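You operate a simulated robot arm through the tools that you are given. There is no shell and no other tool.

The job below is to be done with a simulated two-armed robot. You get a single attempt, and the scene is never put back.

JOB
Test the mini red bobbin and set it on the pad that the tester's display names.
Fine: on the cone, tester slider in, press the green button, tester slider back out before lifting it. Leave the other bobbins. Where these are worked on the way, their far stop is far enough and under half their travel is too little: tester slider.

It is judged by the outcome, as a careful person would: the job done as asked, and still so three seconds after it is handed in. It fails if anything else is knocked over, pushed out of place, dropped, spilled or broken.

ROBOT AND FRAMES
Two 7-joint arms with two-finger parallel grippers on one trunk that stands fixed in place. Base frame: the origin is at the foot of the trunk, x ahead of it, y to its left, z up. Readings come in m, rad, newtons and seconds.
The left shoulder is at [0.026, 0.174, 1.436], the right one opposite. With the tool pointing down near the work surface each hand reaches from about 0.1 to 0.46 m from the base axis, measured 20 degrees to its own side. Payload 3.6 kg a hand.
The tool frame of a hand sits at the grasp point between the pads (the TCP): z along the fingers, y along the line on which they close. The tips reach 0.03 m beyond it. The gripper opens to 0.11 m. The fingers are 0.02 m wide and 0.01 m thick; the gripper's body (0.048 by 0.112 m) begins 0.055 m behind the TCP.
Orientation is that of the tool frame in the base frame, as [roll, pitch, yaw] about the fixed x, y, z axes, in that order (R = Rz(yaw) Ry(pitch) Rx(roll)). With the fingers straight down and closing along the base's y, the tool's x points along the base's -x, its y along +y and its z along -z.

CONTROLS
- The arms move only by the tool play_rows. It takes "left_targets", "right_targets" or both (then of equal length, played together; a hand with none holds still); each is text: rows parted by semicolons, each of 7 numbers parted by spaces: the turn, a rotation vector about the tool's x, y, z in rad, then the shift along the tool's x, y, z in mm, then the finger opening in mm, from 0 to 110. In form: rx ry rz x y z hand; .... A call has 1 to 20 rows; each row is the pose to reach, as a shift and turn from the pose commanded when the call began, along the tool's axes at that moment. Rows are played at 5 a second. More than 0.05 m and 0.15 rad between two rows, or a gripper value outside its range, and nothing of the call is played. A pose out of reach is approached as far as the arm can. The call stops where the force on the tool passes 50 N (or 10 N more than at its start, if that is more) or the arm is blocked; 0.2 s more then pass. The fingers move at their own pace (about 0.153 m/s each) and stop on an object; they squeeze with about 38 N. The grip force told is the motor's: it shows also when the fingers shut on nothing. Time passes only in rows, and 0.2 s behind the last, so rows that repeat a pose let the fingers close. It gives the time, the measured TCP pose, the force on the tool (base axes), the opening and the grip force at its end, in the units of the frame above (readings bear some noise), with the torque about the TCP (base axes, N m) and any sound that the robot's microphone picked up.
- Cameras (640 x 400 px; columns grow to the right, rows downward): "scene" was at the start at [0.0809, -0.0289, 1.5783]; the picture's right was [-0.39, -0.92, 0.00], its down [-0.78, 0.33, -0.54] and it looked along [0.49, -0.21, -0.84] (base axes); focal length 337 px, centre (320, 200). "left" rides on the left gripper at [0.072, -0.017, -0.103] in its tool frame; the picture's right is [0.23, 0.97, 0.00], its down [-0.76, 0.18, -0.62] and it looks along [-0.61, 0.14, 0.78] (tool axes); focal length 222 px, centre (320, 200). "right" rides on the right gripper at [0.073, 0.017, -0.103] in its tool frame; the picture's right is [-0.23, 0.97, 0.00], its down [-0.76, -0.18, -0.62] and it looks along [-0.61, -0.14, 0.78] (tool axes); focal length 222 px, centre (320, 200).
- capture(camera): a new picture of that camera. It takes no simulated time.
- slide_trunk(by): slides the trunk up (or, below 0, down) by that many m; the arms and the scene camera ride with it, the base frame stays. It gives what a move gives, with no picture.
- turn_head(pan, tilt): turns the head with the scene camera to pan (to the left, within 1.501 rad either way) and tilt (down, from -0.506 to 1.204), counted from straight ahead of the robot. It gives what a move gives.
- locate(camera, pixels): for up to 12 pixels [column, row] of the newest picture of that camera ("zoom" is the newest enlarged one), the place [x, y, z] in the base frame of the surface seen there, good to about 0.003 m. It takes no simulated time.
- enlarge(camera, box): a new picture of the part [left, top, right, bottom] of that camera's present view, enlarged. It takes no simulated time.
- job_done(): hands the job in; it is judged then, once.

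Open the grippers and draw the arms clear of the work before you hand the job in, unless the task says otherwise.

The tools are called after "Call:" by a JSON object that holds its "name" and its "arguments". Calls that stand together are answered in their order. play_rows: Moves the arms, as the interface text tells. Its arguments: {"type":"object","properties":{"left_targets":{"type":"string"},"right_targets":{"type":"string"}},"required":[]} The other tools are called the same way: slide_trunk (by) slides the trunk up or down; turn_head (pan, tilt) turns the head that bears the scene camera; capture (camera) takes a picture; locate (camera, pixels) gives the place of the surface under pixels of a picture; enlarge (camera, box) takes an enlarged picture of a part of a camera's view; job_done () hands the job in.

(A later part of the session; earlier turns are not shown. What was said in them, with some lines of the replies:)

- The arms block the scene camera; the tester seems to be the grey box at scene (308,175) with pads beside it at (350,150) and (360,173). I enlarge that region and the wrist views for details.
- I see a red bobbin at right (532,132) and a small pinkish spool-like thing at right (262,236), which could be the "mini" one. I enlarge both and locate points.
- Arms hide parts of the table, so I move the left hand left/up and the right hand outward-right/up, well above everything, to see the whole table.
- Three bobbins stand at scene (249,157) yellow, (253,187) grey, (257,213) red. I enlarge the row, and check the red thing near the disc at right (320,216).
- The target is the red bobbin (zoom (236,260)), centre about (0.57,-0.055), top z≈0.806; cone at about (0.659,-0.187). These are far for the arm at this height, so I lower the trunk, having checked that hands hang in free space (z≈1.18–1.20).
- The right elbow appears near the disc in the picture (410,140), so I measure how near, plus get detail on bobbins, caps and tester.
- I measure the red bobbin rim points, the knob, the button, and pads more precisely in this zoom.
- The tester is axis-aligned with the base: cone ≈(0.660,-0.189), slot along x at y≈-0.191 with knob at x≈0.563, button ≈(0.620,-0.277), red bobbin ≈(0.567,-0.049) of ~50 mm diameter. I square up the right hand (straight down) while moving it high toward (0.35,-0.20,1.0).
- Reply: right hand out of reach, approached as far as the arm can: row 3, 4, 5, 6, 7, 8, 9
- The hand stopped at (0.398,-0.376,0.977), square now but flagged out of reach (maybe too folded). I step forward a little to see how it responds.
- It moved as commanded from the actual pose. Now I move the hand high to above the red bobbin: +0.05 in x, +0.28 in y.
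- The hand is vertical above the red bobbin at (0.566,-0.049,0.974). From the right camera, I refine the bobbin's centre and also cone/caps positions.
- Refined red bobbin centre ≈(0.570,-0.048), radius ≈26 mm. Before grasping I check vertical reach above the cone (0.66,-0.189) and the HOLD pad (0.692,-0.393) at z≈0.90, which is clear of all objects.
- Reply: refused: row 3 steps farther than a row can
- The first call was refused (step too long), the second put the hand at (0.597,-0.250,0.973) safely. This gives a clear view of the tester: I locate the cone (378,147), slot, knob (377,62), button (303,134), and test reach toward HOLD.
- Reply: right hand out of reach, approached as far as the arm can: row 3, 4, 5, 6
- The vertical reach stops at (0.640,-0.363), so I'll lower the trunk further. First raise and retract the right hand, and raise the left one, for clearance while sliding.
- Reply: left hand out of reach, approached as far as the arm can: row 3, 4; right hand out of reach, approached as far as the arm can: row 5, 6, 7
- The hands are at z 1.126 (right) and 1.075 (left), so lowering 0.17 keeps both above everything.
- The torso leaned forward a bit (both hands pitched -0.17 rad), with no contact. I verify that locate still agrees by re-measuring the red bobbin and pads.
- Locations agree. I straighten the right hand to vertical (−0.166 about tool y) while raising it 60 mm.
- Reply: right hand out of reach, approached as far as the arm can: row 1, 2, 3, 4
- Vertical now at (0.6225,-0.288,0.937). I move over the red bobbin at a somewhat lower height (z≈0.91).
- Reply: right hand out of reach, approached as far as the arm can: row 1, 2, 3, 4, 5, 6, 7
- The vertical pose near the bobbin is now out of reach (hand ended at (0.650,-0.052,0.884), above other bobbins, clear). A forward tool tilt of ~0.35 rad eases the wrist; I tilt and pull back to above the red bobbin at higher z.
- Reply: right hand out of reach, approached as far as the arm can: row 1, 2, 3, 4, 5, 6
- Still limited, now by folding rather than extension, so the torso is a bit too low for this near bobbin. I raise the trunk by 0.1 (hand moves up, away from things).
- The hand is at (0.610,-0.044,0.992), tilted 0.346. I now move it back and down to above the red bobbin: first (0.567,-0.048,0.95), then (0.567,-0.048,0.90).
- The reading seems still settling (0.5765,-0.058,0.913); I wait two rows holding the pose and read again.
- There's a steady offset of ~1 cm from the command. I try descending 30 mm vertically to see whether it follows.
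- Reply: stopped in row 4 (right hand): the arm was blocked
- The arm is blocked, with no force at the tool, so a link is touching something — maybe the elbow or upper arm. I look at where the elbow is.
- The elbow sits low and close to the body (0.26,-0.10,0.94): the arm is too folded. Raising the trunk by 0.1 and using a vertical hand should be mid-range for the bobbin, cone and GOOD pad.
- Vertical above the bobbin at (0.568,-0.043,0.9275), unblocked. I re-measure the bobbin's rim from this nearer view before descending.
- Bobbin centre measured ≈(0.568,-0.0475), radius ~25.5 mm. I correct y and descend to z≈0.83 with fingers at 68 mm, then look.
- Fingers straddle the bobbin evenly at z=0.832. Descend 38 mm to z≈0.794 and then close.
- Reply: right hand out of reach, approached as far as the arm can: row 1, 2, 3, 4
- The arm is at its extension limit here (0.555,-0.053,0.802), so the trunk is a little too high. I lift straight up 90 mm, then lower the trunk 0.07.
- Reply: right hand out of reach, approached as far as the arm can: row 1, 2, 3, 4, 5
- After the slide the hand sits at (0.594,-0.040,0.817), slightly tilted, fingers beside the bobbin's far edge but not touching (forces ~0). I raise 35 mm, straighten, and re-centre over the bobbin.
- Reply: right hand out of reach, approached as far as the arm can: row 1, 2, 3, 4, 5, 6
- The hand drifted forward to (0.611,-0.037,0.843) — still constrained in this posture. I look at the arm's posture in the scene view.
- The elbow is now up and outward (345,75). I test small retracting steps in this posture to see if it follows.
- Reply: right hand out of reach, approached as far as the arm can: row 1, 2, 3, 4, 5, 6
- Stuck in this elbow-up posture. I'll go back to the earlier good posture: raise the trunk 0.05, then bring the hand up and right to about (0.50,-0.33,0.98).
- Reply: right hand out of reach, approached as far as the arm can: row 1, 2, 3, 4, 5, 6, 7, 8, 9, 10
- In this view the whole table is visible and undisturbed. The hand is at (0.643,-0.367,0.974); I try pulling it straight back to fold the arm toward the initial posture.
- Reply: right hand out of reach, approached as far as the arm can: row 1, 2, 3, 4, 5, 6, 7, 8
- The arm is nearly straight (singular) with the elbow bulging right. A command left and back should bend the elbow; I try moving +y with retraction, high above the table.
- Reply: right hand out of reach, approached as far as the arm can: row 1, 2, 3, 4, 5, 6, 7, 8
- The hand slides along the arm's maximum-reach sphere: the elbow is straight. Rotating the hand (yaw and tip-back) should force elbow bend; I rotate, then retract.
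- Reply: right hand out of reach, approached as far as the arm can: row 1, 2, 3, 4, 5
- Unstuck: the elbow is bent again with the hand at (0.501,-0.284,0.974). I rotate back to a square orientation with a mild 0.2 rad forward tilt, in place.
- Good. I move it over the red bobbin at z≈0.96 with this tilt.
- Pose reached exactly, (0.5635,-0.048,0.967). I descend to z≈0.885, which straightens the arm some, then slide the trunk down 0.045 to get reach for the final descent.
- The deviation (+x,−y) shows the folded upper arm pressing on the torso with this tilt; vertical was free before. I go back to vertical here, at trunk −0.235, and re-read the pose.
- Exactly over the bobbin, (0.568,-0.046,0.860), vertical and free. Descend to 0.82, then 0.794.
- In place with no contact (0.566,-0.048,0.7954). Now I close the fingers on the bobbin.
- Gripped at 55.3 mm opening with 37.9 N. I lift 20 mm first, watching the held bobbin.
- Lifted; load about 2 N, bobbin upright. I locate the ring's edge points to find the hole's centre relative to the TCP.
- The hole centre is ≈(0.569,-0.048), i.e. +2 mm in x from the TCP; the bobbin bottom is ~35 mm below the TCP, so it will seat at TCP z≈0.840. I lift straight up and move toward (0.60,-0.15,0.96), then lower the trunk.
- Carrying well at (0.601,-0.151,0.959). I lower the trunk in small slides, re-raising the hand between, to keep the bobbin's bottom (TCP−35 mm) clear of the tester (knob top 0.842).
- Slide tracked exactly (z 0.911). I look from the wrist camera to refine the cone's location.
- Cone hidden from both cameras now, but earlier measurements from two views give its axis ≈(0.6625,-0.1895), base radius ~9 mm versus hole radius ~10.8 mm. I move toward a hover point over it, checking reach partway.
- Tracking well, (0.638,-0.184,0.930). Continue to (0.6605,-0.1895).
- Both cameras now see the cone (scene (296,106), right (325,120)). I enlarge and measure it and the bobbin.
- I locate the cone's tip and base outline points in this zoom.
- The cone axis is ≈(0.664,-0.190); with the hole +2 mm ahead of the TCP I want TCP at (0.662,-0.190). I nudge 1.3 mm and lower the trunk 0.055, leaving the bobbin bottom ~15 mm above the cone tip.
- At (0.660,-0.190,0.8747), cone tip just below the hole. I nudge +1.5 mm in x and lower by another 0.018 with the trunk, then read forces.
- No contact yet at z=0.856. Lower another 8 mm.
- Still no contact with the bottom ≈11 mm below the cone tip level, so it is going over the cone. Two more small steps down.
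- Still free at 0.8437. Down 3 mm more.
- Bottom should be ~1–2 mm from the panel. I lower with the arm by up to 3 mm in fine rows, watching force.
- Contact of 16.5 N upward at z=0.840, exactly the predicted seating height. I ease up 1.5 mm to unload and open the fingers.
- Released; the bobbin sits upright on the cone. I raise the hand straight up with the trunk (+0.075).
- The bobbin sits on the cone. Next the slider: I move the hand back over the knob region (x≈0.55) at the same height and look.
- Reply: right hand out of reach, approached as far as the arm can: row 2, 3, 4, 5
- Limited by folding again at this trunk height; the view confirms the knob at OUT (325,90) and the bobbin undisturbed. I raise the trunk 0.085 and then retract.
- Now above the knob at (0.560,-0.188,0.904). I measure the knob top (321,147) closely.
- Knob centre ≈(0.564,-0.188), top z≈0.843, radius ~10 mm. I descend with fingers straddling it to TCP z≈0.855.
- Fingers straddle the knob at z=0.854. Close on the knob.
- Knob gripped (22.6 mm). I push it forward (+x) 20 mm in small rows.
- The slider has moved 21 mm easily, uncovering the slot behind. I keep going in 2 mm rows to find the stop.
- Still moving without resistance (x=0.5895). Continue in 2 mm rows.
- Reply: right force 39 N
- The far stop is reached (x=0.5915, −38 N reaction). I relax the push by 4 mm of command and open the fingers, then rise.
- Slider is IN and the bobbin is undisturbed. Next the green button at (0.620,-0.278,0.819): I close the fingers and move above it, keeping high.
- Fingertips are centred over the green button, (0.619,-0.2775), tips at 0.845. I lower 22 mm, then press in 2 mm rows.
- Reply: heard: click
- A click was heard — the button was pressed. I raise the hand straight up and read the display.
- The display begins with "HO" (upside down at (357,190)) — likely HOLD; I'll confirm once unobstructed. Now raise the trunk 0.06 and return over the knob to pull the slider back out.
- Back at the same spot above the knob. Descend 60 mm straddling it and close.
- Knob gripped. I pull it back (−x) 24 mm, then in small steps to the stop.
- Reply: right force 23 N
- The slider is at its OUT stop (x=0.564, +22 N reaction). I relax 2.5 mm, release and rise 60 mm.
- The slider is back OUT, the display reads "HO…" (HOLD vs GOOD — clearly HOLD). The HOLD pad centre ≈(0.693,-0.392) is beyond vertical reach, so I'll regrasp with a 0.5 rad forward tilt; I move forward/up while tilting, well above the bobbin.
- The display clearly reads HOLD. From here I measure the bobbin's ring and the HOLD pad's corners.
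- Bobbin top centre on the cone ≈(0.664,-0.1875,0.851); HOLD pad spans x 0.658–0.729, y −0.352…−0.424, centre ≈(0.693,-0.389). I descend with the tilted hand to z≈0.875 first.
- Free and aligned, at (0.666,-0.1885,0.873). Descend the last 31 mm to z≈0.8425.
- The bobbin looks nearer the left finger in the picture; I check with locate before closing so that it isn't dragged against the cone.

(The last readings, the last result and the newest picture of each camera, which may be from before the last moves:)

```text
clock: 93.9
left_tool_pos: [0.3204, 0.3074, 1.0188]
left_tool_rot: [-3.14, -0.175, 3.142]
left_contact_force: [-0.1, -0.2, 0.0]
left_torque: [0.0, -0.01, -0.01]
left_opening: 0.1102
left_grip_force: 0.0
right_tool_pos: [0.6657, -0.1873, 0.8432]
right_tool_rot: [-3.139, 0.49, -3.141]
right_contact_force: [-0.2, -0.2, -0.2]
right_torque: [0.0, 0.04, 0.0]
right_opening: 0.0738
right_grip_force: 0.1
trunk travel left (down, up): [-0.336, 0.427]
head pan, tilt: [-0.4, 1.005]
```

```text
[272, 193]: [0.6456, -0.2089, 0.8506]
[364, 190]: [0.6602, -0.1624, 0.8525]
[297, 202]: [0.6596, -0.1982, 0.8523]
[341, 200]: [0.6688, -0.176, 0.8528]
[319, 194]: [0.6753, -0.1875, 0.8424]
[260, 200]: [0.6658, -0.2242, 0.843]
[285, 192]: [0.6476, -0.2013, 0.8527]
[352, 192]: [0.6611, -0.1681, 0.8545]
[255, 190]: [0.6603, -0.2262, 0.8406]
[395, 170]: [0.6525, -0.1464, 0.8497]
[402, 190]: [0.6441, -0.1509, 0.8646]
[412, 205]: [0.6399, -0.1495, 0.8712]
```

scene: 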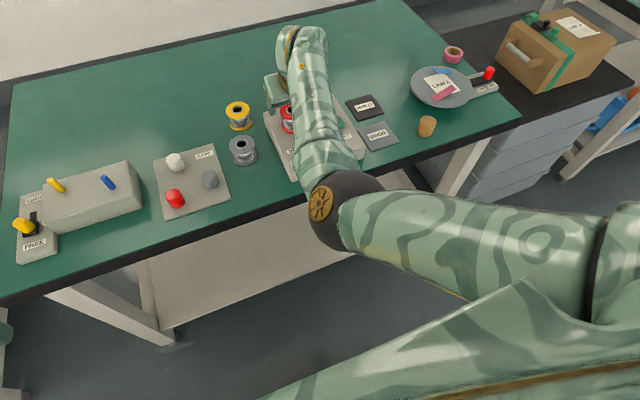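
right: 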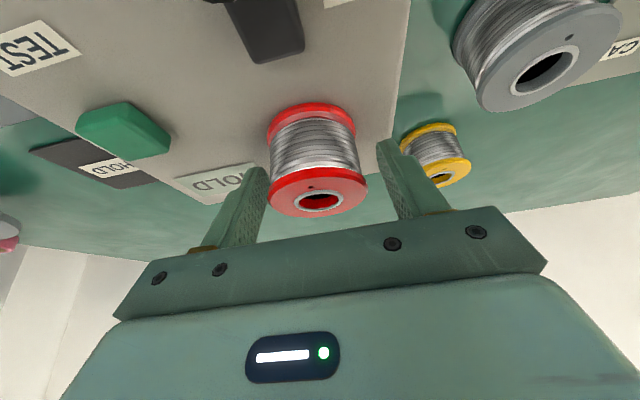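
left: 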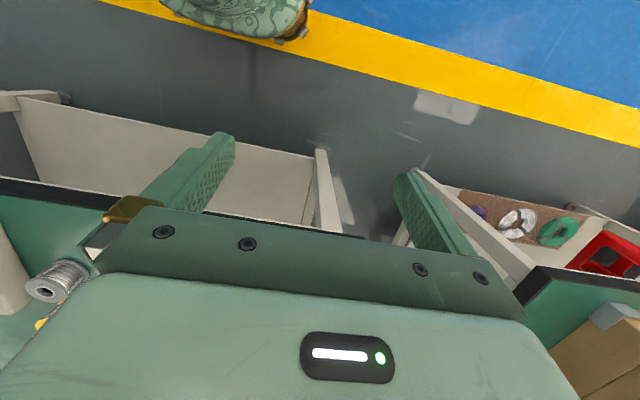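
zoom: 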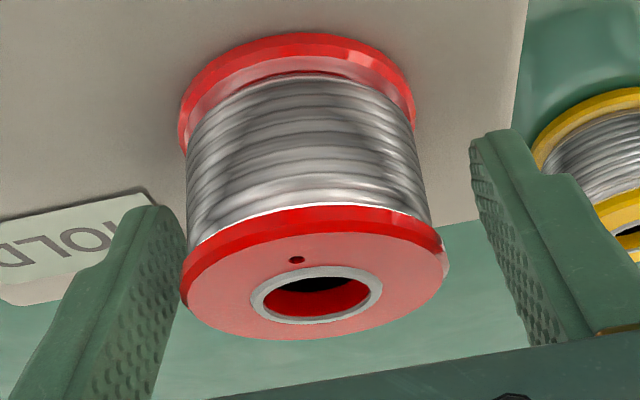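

Finger faces are at y≈−0.2245 and −0.150, bobbin centre −0.187: centred. Close the fingers.

Call:
{"name": "play_rows", "arguments": {"right_targets": "0 0 0 0 0 0 60; 0 0 0 0 0 0 40; 0 0 0 0 0 0 20; 0 0 0 0 0 0 20"}}

Call:
{"name": "enlarge", "arguments": {"camera": "right", "box": [220, 90, 420, 240]}}

```text
clock: 94.9
left_tool_pos: [0.3215, 0.3058, 1.0202]
left_tool_rot: [-3.14, -0.175, 3.141]
left_contact_force: [0.7, 0.0, -0.4]
left_torque: [0.0, -0.03, -0.02]
left_opening: 0.11
left_grip_force: 0.1
right_tool_pos: [0.6667, -0.1877, 0.8442]
right_tool_rot: [-3.14, 0.49, 3.141]
right_contact_force: [0.8, 0.0, -0.3]
right_torque: [0.04, 0.0, 0.03]
right_opening: 0.0549
right_grip_force: 37.5
trunk travel left (down, up): [-0.336, 0.427]
head pan, tilt: [-0.4, 1.005]
```

```text
2.67 times, centred on (320, 165) of right
```

zoom: 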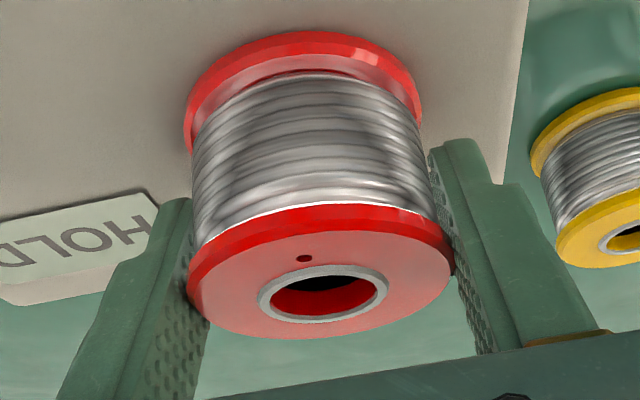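

Gripped (54.9 mm, 37.5 N). Lift straight up 40 mm off the cone.

Call:
{"name": "play_rows", "arguments": {"right_targets": "0 0 0 -2.4 0 -4.4 20; 0 0 0 -7.1 0 -13.2 20; 0 0 0 -11.8 0 -22 20; 0 0 0 -18.9 0 -35.3 20; 0 0 0 -18.9 0 -35.3 20"}}

Call:
{"name": "capture", "arguments": {"camera": "right"}}

Call:
{"name": "enlarge", "arguments": {"camera": "scene", "box": [240, 60, 400, 180]}}

```text
clock: 96.1
left_tool_pos: [0.3211, 0.3072, 1.0199]
left_tool_rot: [-3.14, -0.177, 3.141]
left_contact_force: [-0.1, 0.2, 0.4]
left_torque: [0.02, 0.0, 0.02]
left_opening: 0.11
left_grip_force: 0.0
right_tool_pos: [0.665, -0.1885, 0.8841]
right_tool_rot: [-3.14, 0.491, 3.141]
right_contact_force: [0.0, -1.4, -1.7]
right_torque: [-0.01, -0.01, 0.02]
right_opening: 0.0548
right_grip_force: 38.1
trunk travel left (down, up): [-0.336, 0.427]
head pan, tilt: [-0.4, 1.005]
```

```text
taken
```

right: 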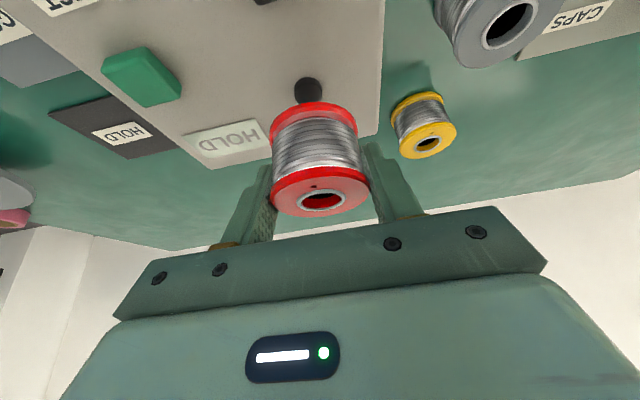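

```text
3.33 times, centred on (320, 120) of scene
```

zoom: 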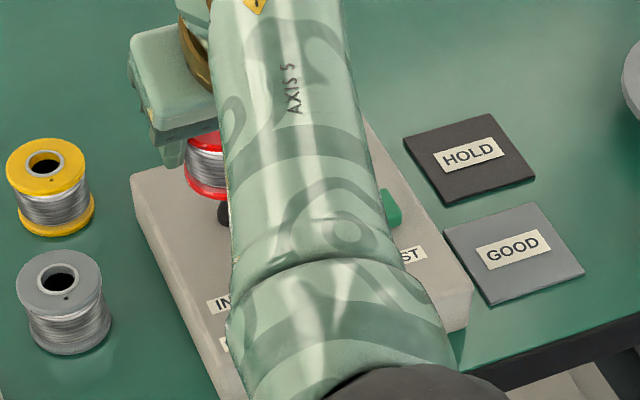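

The bobbin is off the cone and hanging upright; its bottom is ~39.5 mm below the TCP. I raise 60 mm, then lower the trunk 0.06 to gain reach toward HOLD.

Call:
{"name": "play_rows", "arguments": {"right_targets": "0 0 0 -9.4 0 -17.6 20; 0 0 0 -18.9 0 -35.3 20; 0 0 0 -28.3 0 -52.9 20; 0 0 0 -28.3 0 -52.9 20"}}

Call:
{"name": "slide_trunk", "arguments": {"by": -0.06}}

```text
clock: 97.1
left_tool_pos: [0.3218, 0.3065, 1.0196]
left_tool_rot: [3.141, -0.178, -3.141]
left_contact_force: [-0.9, 0.3, 0.3]
left_torque: [0.01, 0.02, 0.0]
left_opening: 0.1101
left_grip_force: 0.0
right_tool_pos: [0.6668, -0.1865, 0.9437]
right_tool_rot: [-3.139, 0.491, -3.14]
right_contact_force: [0.3, -1.1, -1.7]
right_torque: [-0.01, 0.05, 0.02]
right_opening: 0.0548
right_grip_force: 38.1
trunk travel left (down, up): [-0.336, 0.427]
head pan, tilt: [-0.4, 1.005]
```

```text
clock: 98.1
left_tool_pos: [0.3213, 0.3062, 0.9608]
left_tool_rot: [-3.141, -0.175, 3.141]
left_contact_force: [-0.2, 0.5, -0.3]
left_torque: [0.0, 0.01, -0.01]
left_opening: 0.1099
left_grip_force: 0.1
right_tool_pos: [0.6662, -0.1871, 0.8857]
right_tool_rot: [-3.14, 0.491, -3.14]
right_contact_force: [1.1, -0.2, -1.4]
right_torque: [0.02, 0.0, -0.03]
right_opening: 0.0548
right_grip_force: 37.8
trunk travel left (down, up): [-0.276, 0.487]
head pan, tilt: [-0.4, 1.005]
```

z=0.886, holding steady. I move right halfway toward HOLD with a slight rise, checking reach.

Call:
{"name": "play_rows", "arguments": {"right_targets": "0 0 0 -7 -25 -6 20; 0 0 0 -11 -60 -5 20; 0 0 0 -15 -95 -4 20; 0 0 0 -20 -130 -2 20; 0 0 0 -20 -130 -2 20"}}

```text
clock: 99.3
left_tool_pos: [0.321, 0.3055, 0.9605]
left_tool_rot: [-3.139, -0.177, -3.141]
left_contact_force: [-0.7, -0.7, -0.8]
left_torque: [0.0, 0.01, 0.0]
left_opening: 0.11
left_grip_force: 0.1
right_tool_pos: [0.6846, -0.3183, 0.8956]
right_tool_rot: [-3.14, 0.491, -3.14]
right_contact_force: [-0.4, -0.3, -1.3]
right_torque: [0.02, 0.0, 0.02]
right_opening: 0.0552
right_grip_force: 37.6
trunk travel left (down, up): [-0.276, 0.487]
head pan, tilt: [-0.4, 1.005]
```

Tracking fine at (0.685,-0.318,0.896). Continue to above HOLD (0.695,-0.389).

Call:
{"name": "play_rows", "arguments": {"right_targets": "0 0 0 -3 -25 1.6 20; 0 0 0 -6 -50 3.2 20; 0 0 0 -9.2 -71 4.9 20; 0 0 0 -9.2 -71 4.9 20; 0 0 0 -9.2 -71 4.9 20"}}

Call:
{"name": "capture", "arguments": {"camera": "right"}}

Call:
{"name": "capture", "arguments": {"camera": "scene"}}

```text
clock: 100.5
left_tool_pos: [0.3214, 0.3061, 0.9601]
left_tool_rot: [-3.14, -0.177, -3.142]
left_contact_force: [0.1, -0.5, -0.9]
left_torque: [0.0, 0.0, 0.0]
left_opening: 0.1101
left_grip_force: 0.0
right_tool_pos: [0.6942, -0.3867, 0.8965]
right_tool_rot: [-3.14, 0.491, -3.141]
right_contact_force: [-0.2, -0.3, -1.7]
right_torque: [0.01, 0.0, 0.02]
right_opening: 0.055
right_grip_force: 37.7
trunk travel left (down, up): [-0.276, 0.487]
head pan, tilt: [-0.4, 1.005]
```

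```text
taken
```

right: 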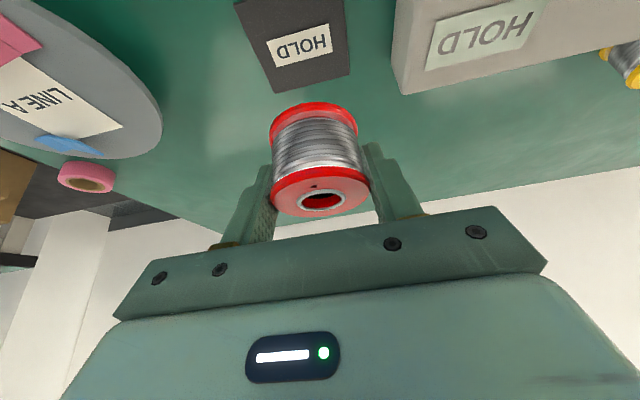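

```text
taken
```

scene: 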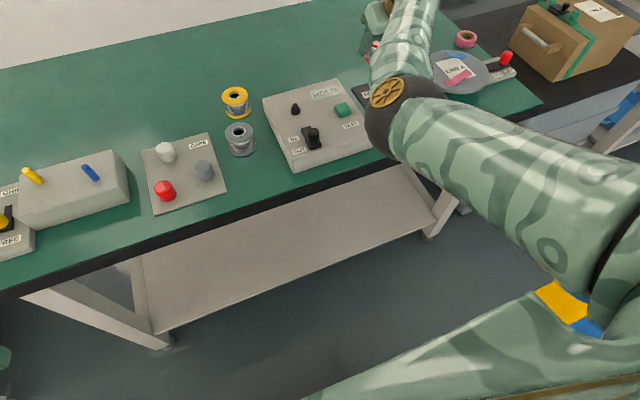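

Reached (0.694,-0.387,0.8965) cleanly; the tester shows HOLD and nothing else moved. I confirm the pad's edges from here.

Call:
{"name": "locate", "arguments": {"camera": "right", "pixels": [[276, 90], [347, 72], [240, 8], [325, 4], [302, 45], [297, 205], [344, 203], [321, 190], [321, 212]]}}

```text
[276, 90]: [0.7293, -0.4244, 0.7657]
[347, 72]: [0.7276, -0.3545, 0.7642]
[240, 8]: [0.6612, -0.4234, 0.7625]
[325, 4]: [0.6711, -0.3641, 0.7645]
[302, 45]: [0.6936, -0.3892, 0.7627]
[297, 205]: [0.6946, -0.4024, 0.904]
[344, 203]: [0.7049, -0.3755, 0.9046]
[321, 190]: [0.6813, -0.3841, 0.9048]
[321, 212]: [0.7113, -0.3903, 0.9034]
```

The pad spans x 0.658–0.729, y −0.353…−0.424; bobbin axis ≈(0.695,-0.388) is near its centre. I lower with the trunk 0.06 first.

Call:
{"name": "slide_trunk", "arguments": {"by": -0.06}}

Call:
{"name": "capture", "arguments": {"camera": "right"}}

```text
clock: 101.5
left_tool_pos: [0.3216, 0.3054, 0.9012]
left_tool_rot: [-3.141, -0.175, -3.141]
left_contact_force: [-0.5, -0.6, 0.2]
left_torque: [-0.02, -0.02, 0.02]
left_opening: 0.1099
left_grip_force: 0.0
right_tool_pos: [0.6922, -0.388, 0.837]
right_tool_rot: [-3.14, 0.493, -3.139]
right_contact_force: [0.0, -0.3, -0.1]
right_torque: [0.0, -0.01, 0.01]
right_opening: 0.055
right_grip_force: 38.0
trunk travel left (down, up): [-0.216, 0.547]
head pan, tilt: [-0.4, 1.005]
```

```text
taken
```

right: 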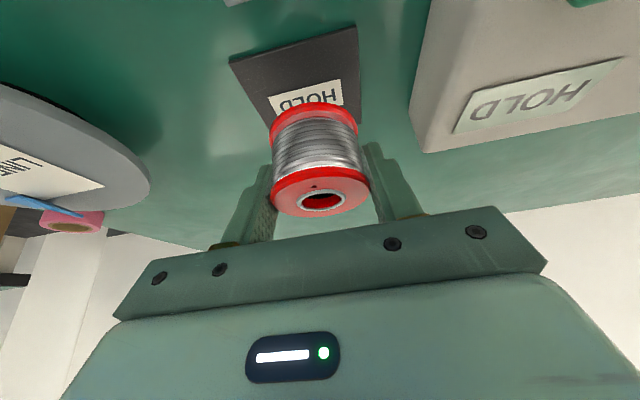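

Descending cleanly onto the pad (z=0.837, bobbin bottom ≈0.797). Lower another 0.025.

Call:
{"name": "slide_trunk", "arguments": {"by": -0.025}}

Call:
{"name": "capture", "arguments": {"camera": "right"}}

```text
clock: 102.2
left_tool_pos: [0.3206, 0.3068, 0.8754]
left_tool_rot: [-3.14, -0.175, -3.141]
left_contact_force: [0.4, -1.5, 0.5]
left_torque: [0.02, -0.04, -0.01]
left_opening: 0.11
left_grip_force: 0.2
right_tool_pos: [0.6936, -0.388, 0.8107]
right_tool_rot: [-3.139, 0.494, -3.14]
right_contact_force: [-0.2, -0.5, -1.0]
right_torque: [-0.03, 0.02, 0.03]
right_opening: 0.0546
right_grip_force: 38.0
trunk travel left (down, up): [-0.191, 0.572]
head pan, tilt: [-0.4, 1.005]
```

```text
taken
```

right: 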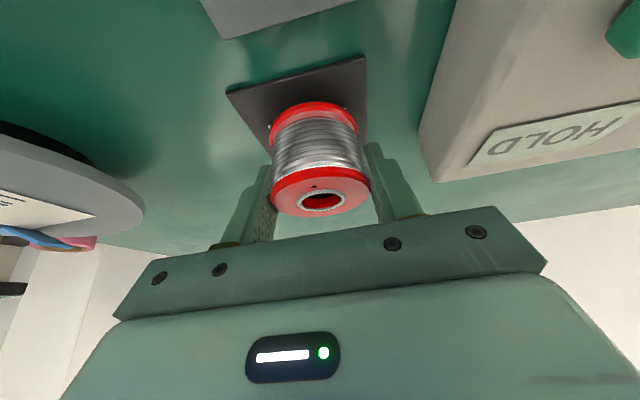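

At z=0.8107, about 8 mm above the pad. I lower with the arm in ~2 mm rows until contact.

Call:
{"name": "play_rows", "arguments": {"right_targets": "0 0 0 1 0 1.8 20; 0 0 0 1.9 0 3.5 20; 0 0 0 2.8 0 5.3 20; 0 0 0 2.8 0 5.3 20"}}

```text
clock: 103.2
left_tool_pos: [0.3218, 0.3066, 0.8747]
left_tool_rot: [-3.139, -0.176, -3.14]
left_contact_force: [-1.3, 0.3, 0.6]
left_torque: [0.02, -0.04, 0.01]
left_opening: 0.1101
left_grip_force: 0.0
right_tool_pos: [0.6935, -0.3874, 0.8044]
right_tool_rot: [-3.141, 0.49, 3.141]
right_contact_force: [0.0, -0.1, -0.6]
right_torque: [-0.01, -0.02, -0.01]
right_opening: 0.0548
right_grip_force: 38.3
trunk travel left (down, up): [-0.191, 0.572]
head pan, tilt: [-0.4, 1.005]
```

No contact yet at 0.8044; continue in 1 mm rows.

Call:
{"name": "play_rows", "arguments": {"right_targets": "0 0 0 0.5 0 0.9 20; 0 0 0 1 0 1.8 20; 0 0 0 1 0 1.8 20"}}

```text
clock: 104.0
left_tool_pos: [0.3212, 0.3061, 0.8752]
left_tool_rot: [-3.141, -0.176, 3.141]
left_contact_force: [0.2, -0.2, 0.4]
left_torque: [0.01, 0.03, -0.02]
left_opening: 0.1103
left_grip_force: 0.1
right_tool_pos: [0.6935, -0.3873, 0.8029]
right_tool_rot: [-3.141, 0.491, 3.141]
right_contact_force: [0.4, 0.8, 1.0]
right_torque: [0.05, 0.02, -0.01]
right_opening: 0.055
right_grip_force: 38.0
trunk travel left (down, up): [-0.191, 0.572]
head pan, tilt: [-0.4, 1.005]
```

Force is starting to rise (+1 N) at 0.803. One more small step.

Call:
{"name": "play_rows", "arguments": {"right_targets": "0 0 0 0.5 0 0.9 20; 0 0 0 0.5 0 0.9 20"}}

Call:
{"name": "capture", "arguments": {"camera": "right"}}

```text
clock: 104.6
left_tool_pos: [0.3206, 0.3071, 0.8752]
left_tool_rot: [-3.14, -0.176, 3.141]
left_contact_force: [-0.7, 0.1, 0.5]
left_torque: [0.01, 0.02, -0.03]
left_opening: 0.11
left_grip_force: 0.1
right_tool_pos: [0.693, -0.3877, 0.8032]
right_tool_rot: [-3.14, 0.493, -3.141]
right_contact_force: [-0.1, 0.5, 5.8]
right_torque: [0.17, 0.09, -0.02]
right_opening: 0.055
right_grip_force: 38.0
trunk travel left (down, up): [-0.191, 0.572]
head pan, tilt: [-0.4, 1.005]
```

```text
taken
```

right: 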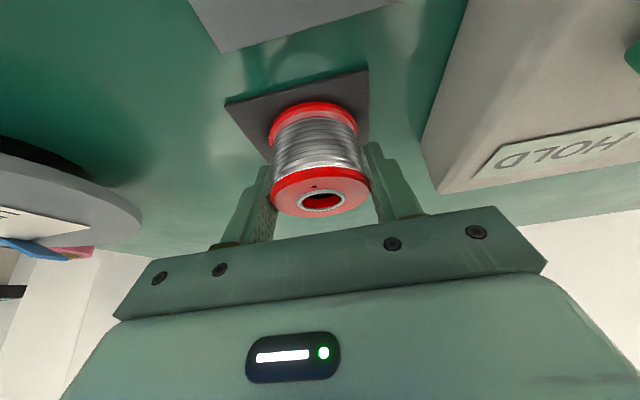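

Resting on the pad (5.8 N). Release to 72 mm opening.

Call:
{"name": "play_rows", "arguments": {"right_targets": "0 0 0 0 0 0 56; 0 0 0 0 0 0 62; 0 0 0 0 0 0 72; 0 0 0 0 0 0 72"}}

Call:
{"name": "capture", "arguments": {"camera": "right"}}

```text
clock: 105.6
left_tool_pos: [0.3211, 0.3063, 0.8746]
left_tool_rot: [-3.14, -0.177, -3.141]
left_contact_force: [-0.2, 0.1, -0.2]
left_torque: [-0.02, -0.01, 0.03]
left_opening: 0.1103
left_grip_force: 0.2
right_tool_pos: [0.6942, -0.3881, 0.8014]
right_tool_rot: [-3.14, 0.489, -3.14]
right_contact_force: [-0.2, -0.2, -0.3]
right_torque: [-0.02, 0.01, -0.01]
right_opening: 0.0721
right_grip_force: 0.1
trunk travel left (down, up): [-0.191, 0.572]
head pan, tilt: [-0.4, 1.005]
```

```text
taken
```

right: 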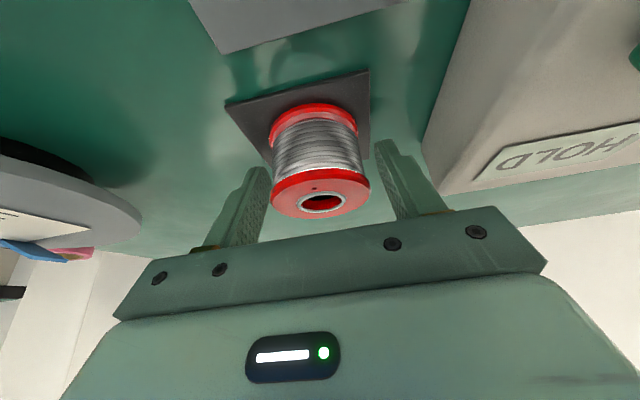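

Released and standing. I rise straight up with the trunk 0.1 to withdraw the fingers vertically.

Call:
{"name": "slide_trunk", "arguments": {"by": 0.1}}

Call:
{"name": "capture", "arguments": {"camera": "right"}}

```text
clock: 107.0
left_tool_pos: [0.3218, 0.3057, 0.9754]
left_tool_rot: [-3.141, -0.176, -3.141]
left_contact_force: [0.2, -0.4, -0.5]
left_torque: [0.0, -0.03, 0.0]
left_opening: 0.11
left_grip_force: 0.1
right_tool_pos: [0.6931, -0.3879, 0.902]
right_tool_rot: [-3.141, 0.49, -3.141]
right_contact_force: [0.3, 0.4, 0.6]
right_torque: [0.0, 0.0, -0.03]
right_opening: 0.072
right_grip_force: 0.0
trunk travel left (down, up): [-0.291, 0.472]
head pan, tilt: [-0.4, 1.005]
```

```text
taken
```

right: 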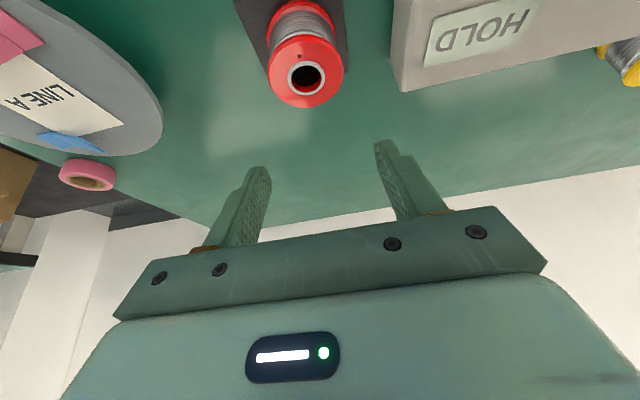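

The bobbin stands on the HOLD pad. I draw the hand up and back, clear of the work.

Call:
{"name": "play_rows", "arguments": {"right_targets": "0 0 0 -14 0 -27 80; 0 0 0 -28 0 -53 90; 0 0 0 0 -5 -68 100; 0 0 0 30 -10 -84 110; 0 0 0 60 -15 -100 110; 0 0 0 90 -20 -116 110; 0 0 0 104 -25 -124 110; 0 0 0 104 -25 -124 110"}}

Call:
{"name": "slide_trunk", "arguments": {"by": 0.15}}

Call:
{"name": "capture", "arguments": {"camera": "scene"}}

Call:
{"name": "capture", "arguments": {"camera": "right"}}

```text
clock: 108.8
left_tool_pos: [0.3215, 0.3061, 0.9746]
left_tool_rot: [-3.138, -0.176, -3.141]
left_contact_force: [0.4, 0.7, 0.5]
left_torque: [0.02, 0.01, -0.01]
left_opening: 0.1101
left_grip_force: 0.0
right_tool_pos: [0.5438, -0.4135, 0.9617]
right_tool_rot: [-3.14, 0.491, -3.139]
right_contact_force: [-0.7, 0.3, 1.0]
right_torque: [0.0, 0.0, -0.02]
right_opening: 0.1099
right_grip_force: 0.0
trunk travel left (down, up): [-0.291, 0.472]
head pan, tilt: [-0.4, 1.005]
```

```text
clock: 110.5
left_tool_pos: [0.3229, 0.3064, 1.1247]
left_tool_rot: [-3.141, -0.175, 3.141]
left_contact_force: [-0.3, 0.0, 0.3]
left_torque: [0.01, 0.03, -0.01]
left_opening: 0.1102
left_grip_force: 0.0
right_tool_pos: [0.5436, -0.4135, 1.1118]
right_tool_rot: [-3.141, 0.492, -3.14]
right_contact_force: [-0.2, -0.1, -0.5]
right_torque: [-0.01, -0.02, 0.0]
right_opening: 0.1098
right_grip_force: 0.1
trunk travel left (down, up): [-0.441, 0.322]
head pan, tilt: [-0.4, 1.005]
```

```text
taken
```

scene: 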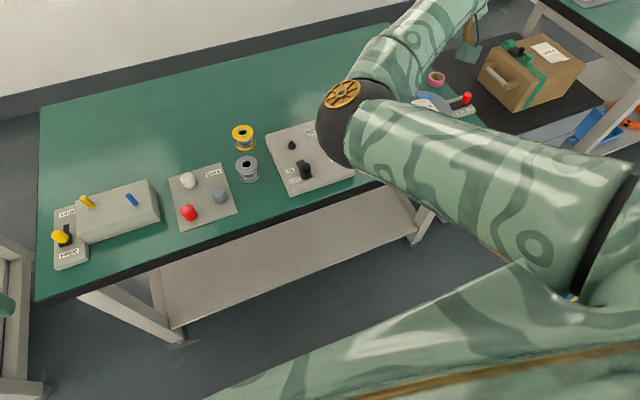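

```text
taken
```

right: 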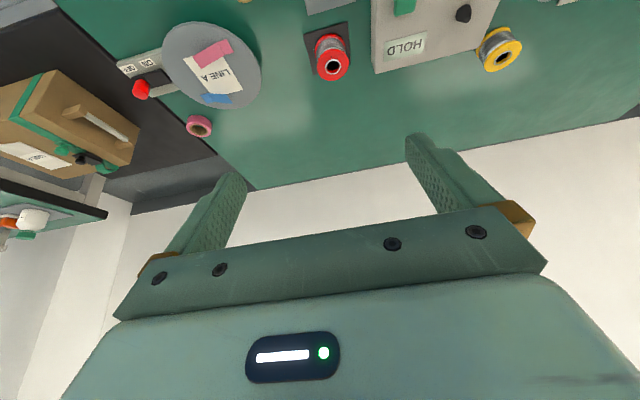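

The bobbin stands on HOLD and the other items look unmoved. I check closely, then pull the hand back a bit more.

Call:
{"name": "enlarge", "arguments": {"camera": "right", "box": [270, 0, 430, 100]}}

Call:
{"name": "locate", "arguments": {"camera": "right", "pixels": [[322, 66], [345, 66], [333, 54], [333, 78], [333, 60]]}}

Call:
{"name": "play_rows", "arguments": {"right_targets": "0 0 0 35 0 -19 110; 0 0 0 70 0 -38 110; 0 0 0 105 0 -56 110; 0 0 0 105 0 -56 110"}}

Call:
{"name": "capture", "arguments": {"camera": "scene"}}

```text
4.00 times, centred on (350, 50) of right
```

zoom: 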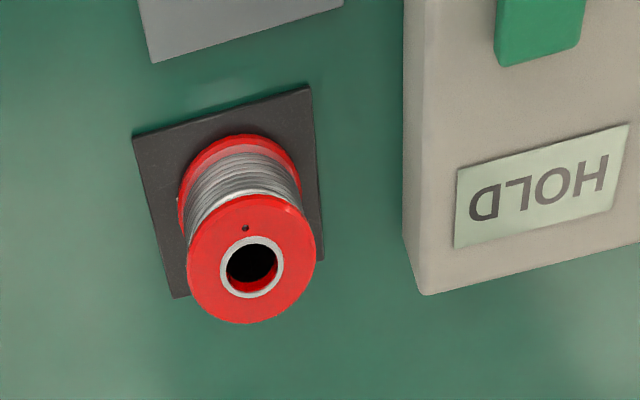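

```text
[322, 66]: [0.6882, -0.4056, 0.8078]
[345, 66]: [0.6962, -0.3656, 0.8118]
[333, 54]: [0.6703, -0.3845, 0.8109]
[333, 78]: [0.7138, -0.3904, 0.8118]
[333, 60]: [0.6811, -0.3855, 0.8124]
```

```text
clock: 111.5
left_tool_pos: [0.3223, 0.3055, 1.1247]
left_tool_rot: [-3.14, -0.175, 3.14]
left_contact_force: [-0.2, 0.7, 0.1]
left_torque: [0.02, -0.01, 0.0]
left_opening: 0.1103
left_grip_force: 0.0
right_tool_pos: [0.4241, -0.4118, 1.1112]
right_tool_rot: [-3.139, 0.491, -3.141]
right_contact_force: [-0.3, 0.5, 0.2]
right_torque: [-0.02, 0.02, 0.0]
right_opening: 0.1099
right_grip_force: 0.1
trunk travel left (down, up): [-0.441, 0.322]
head pan, tilt: [-0.4, 1.005]
```

```text
taken
```

scene: 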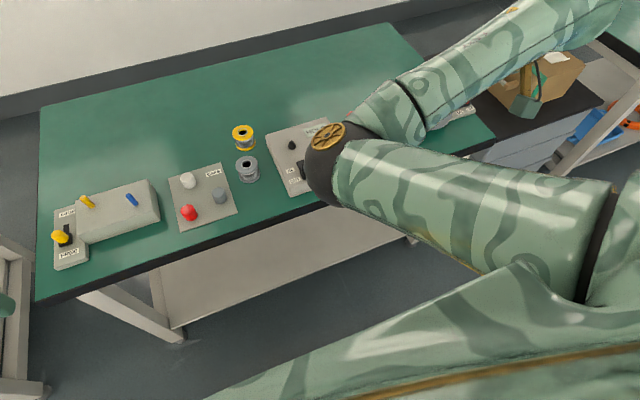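

The red bobbin stands upright on the HOLD pad, centred at about (0.692,-0.387). The slider is OUT, the other bobbins and items look unmoved, both grippers are open and the arms are clear. Handing in.

Call:
{"name": "job_done", "arguments": {}}

```text
The job is handed in.
```

The mini red bobbin has been tested and now stands upright on the HOLD pad, which is the pad the tester's display named. The job is handed in.

- **Test:** I seated the bobbin on the cone, pushed the tester slider in to its far stop and pressed the green button, which clicked. The slider went back to its out stop before I lifted the bobbin.
- **Placement:** the bobbin sits fully within the HOLD pad, within a few millimetres of its centre.
- **Everything else:** the other bobbins, the caps, the tester and the remaining items look unmoved in the last pictures. Both grippers are open and both arms are clear of the work.
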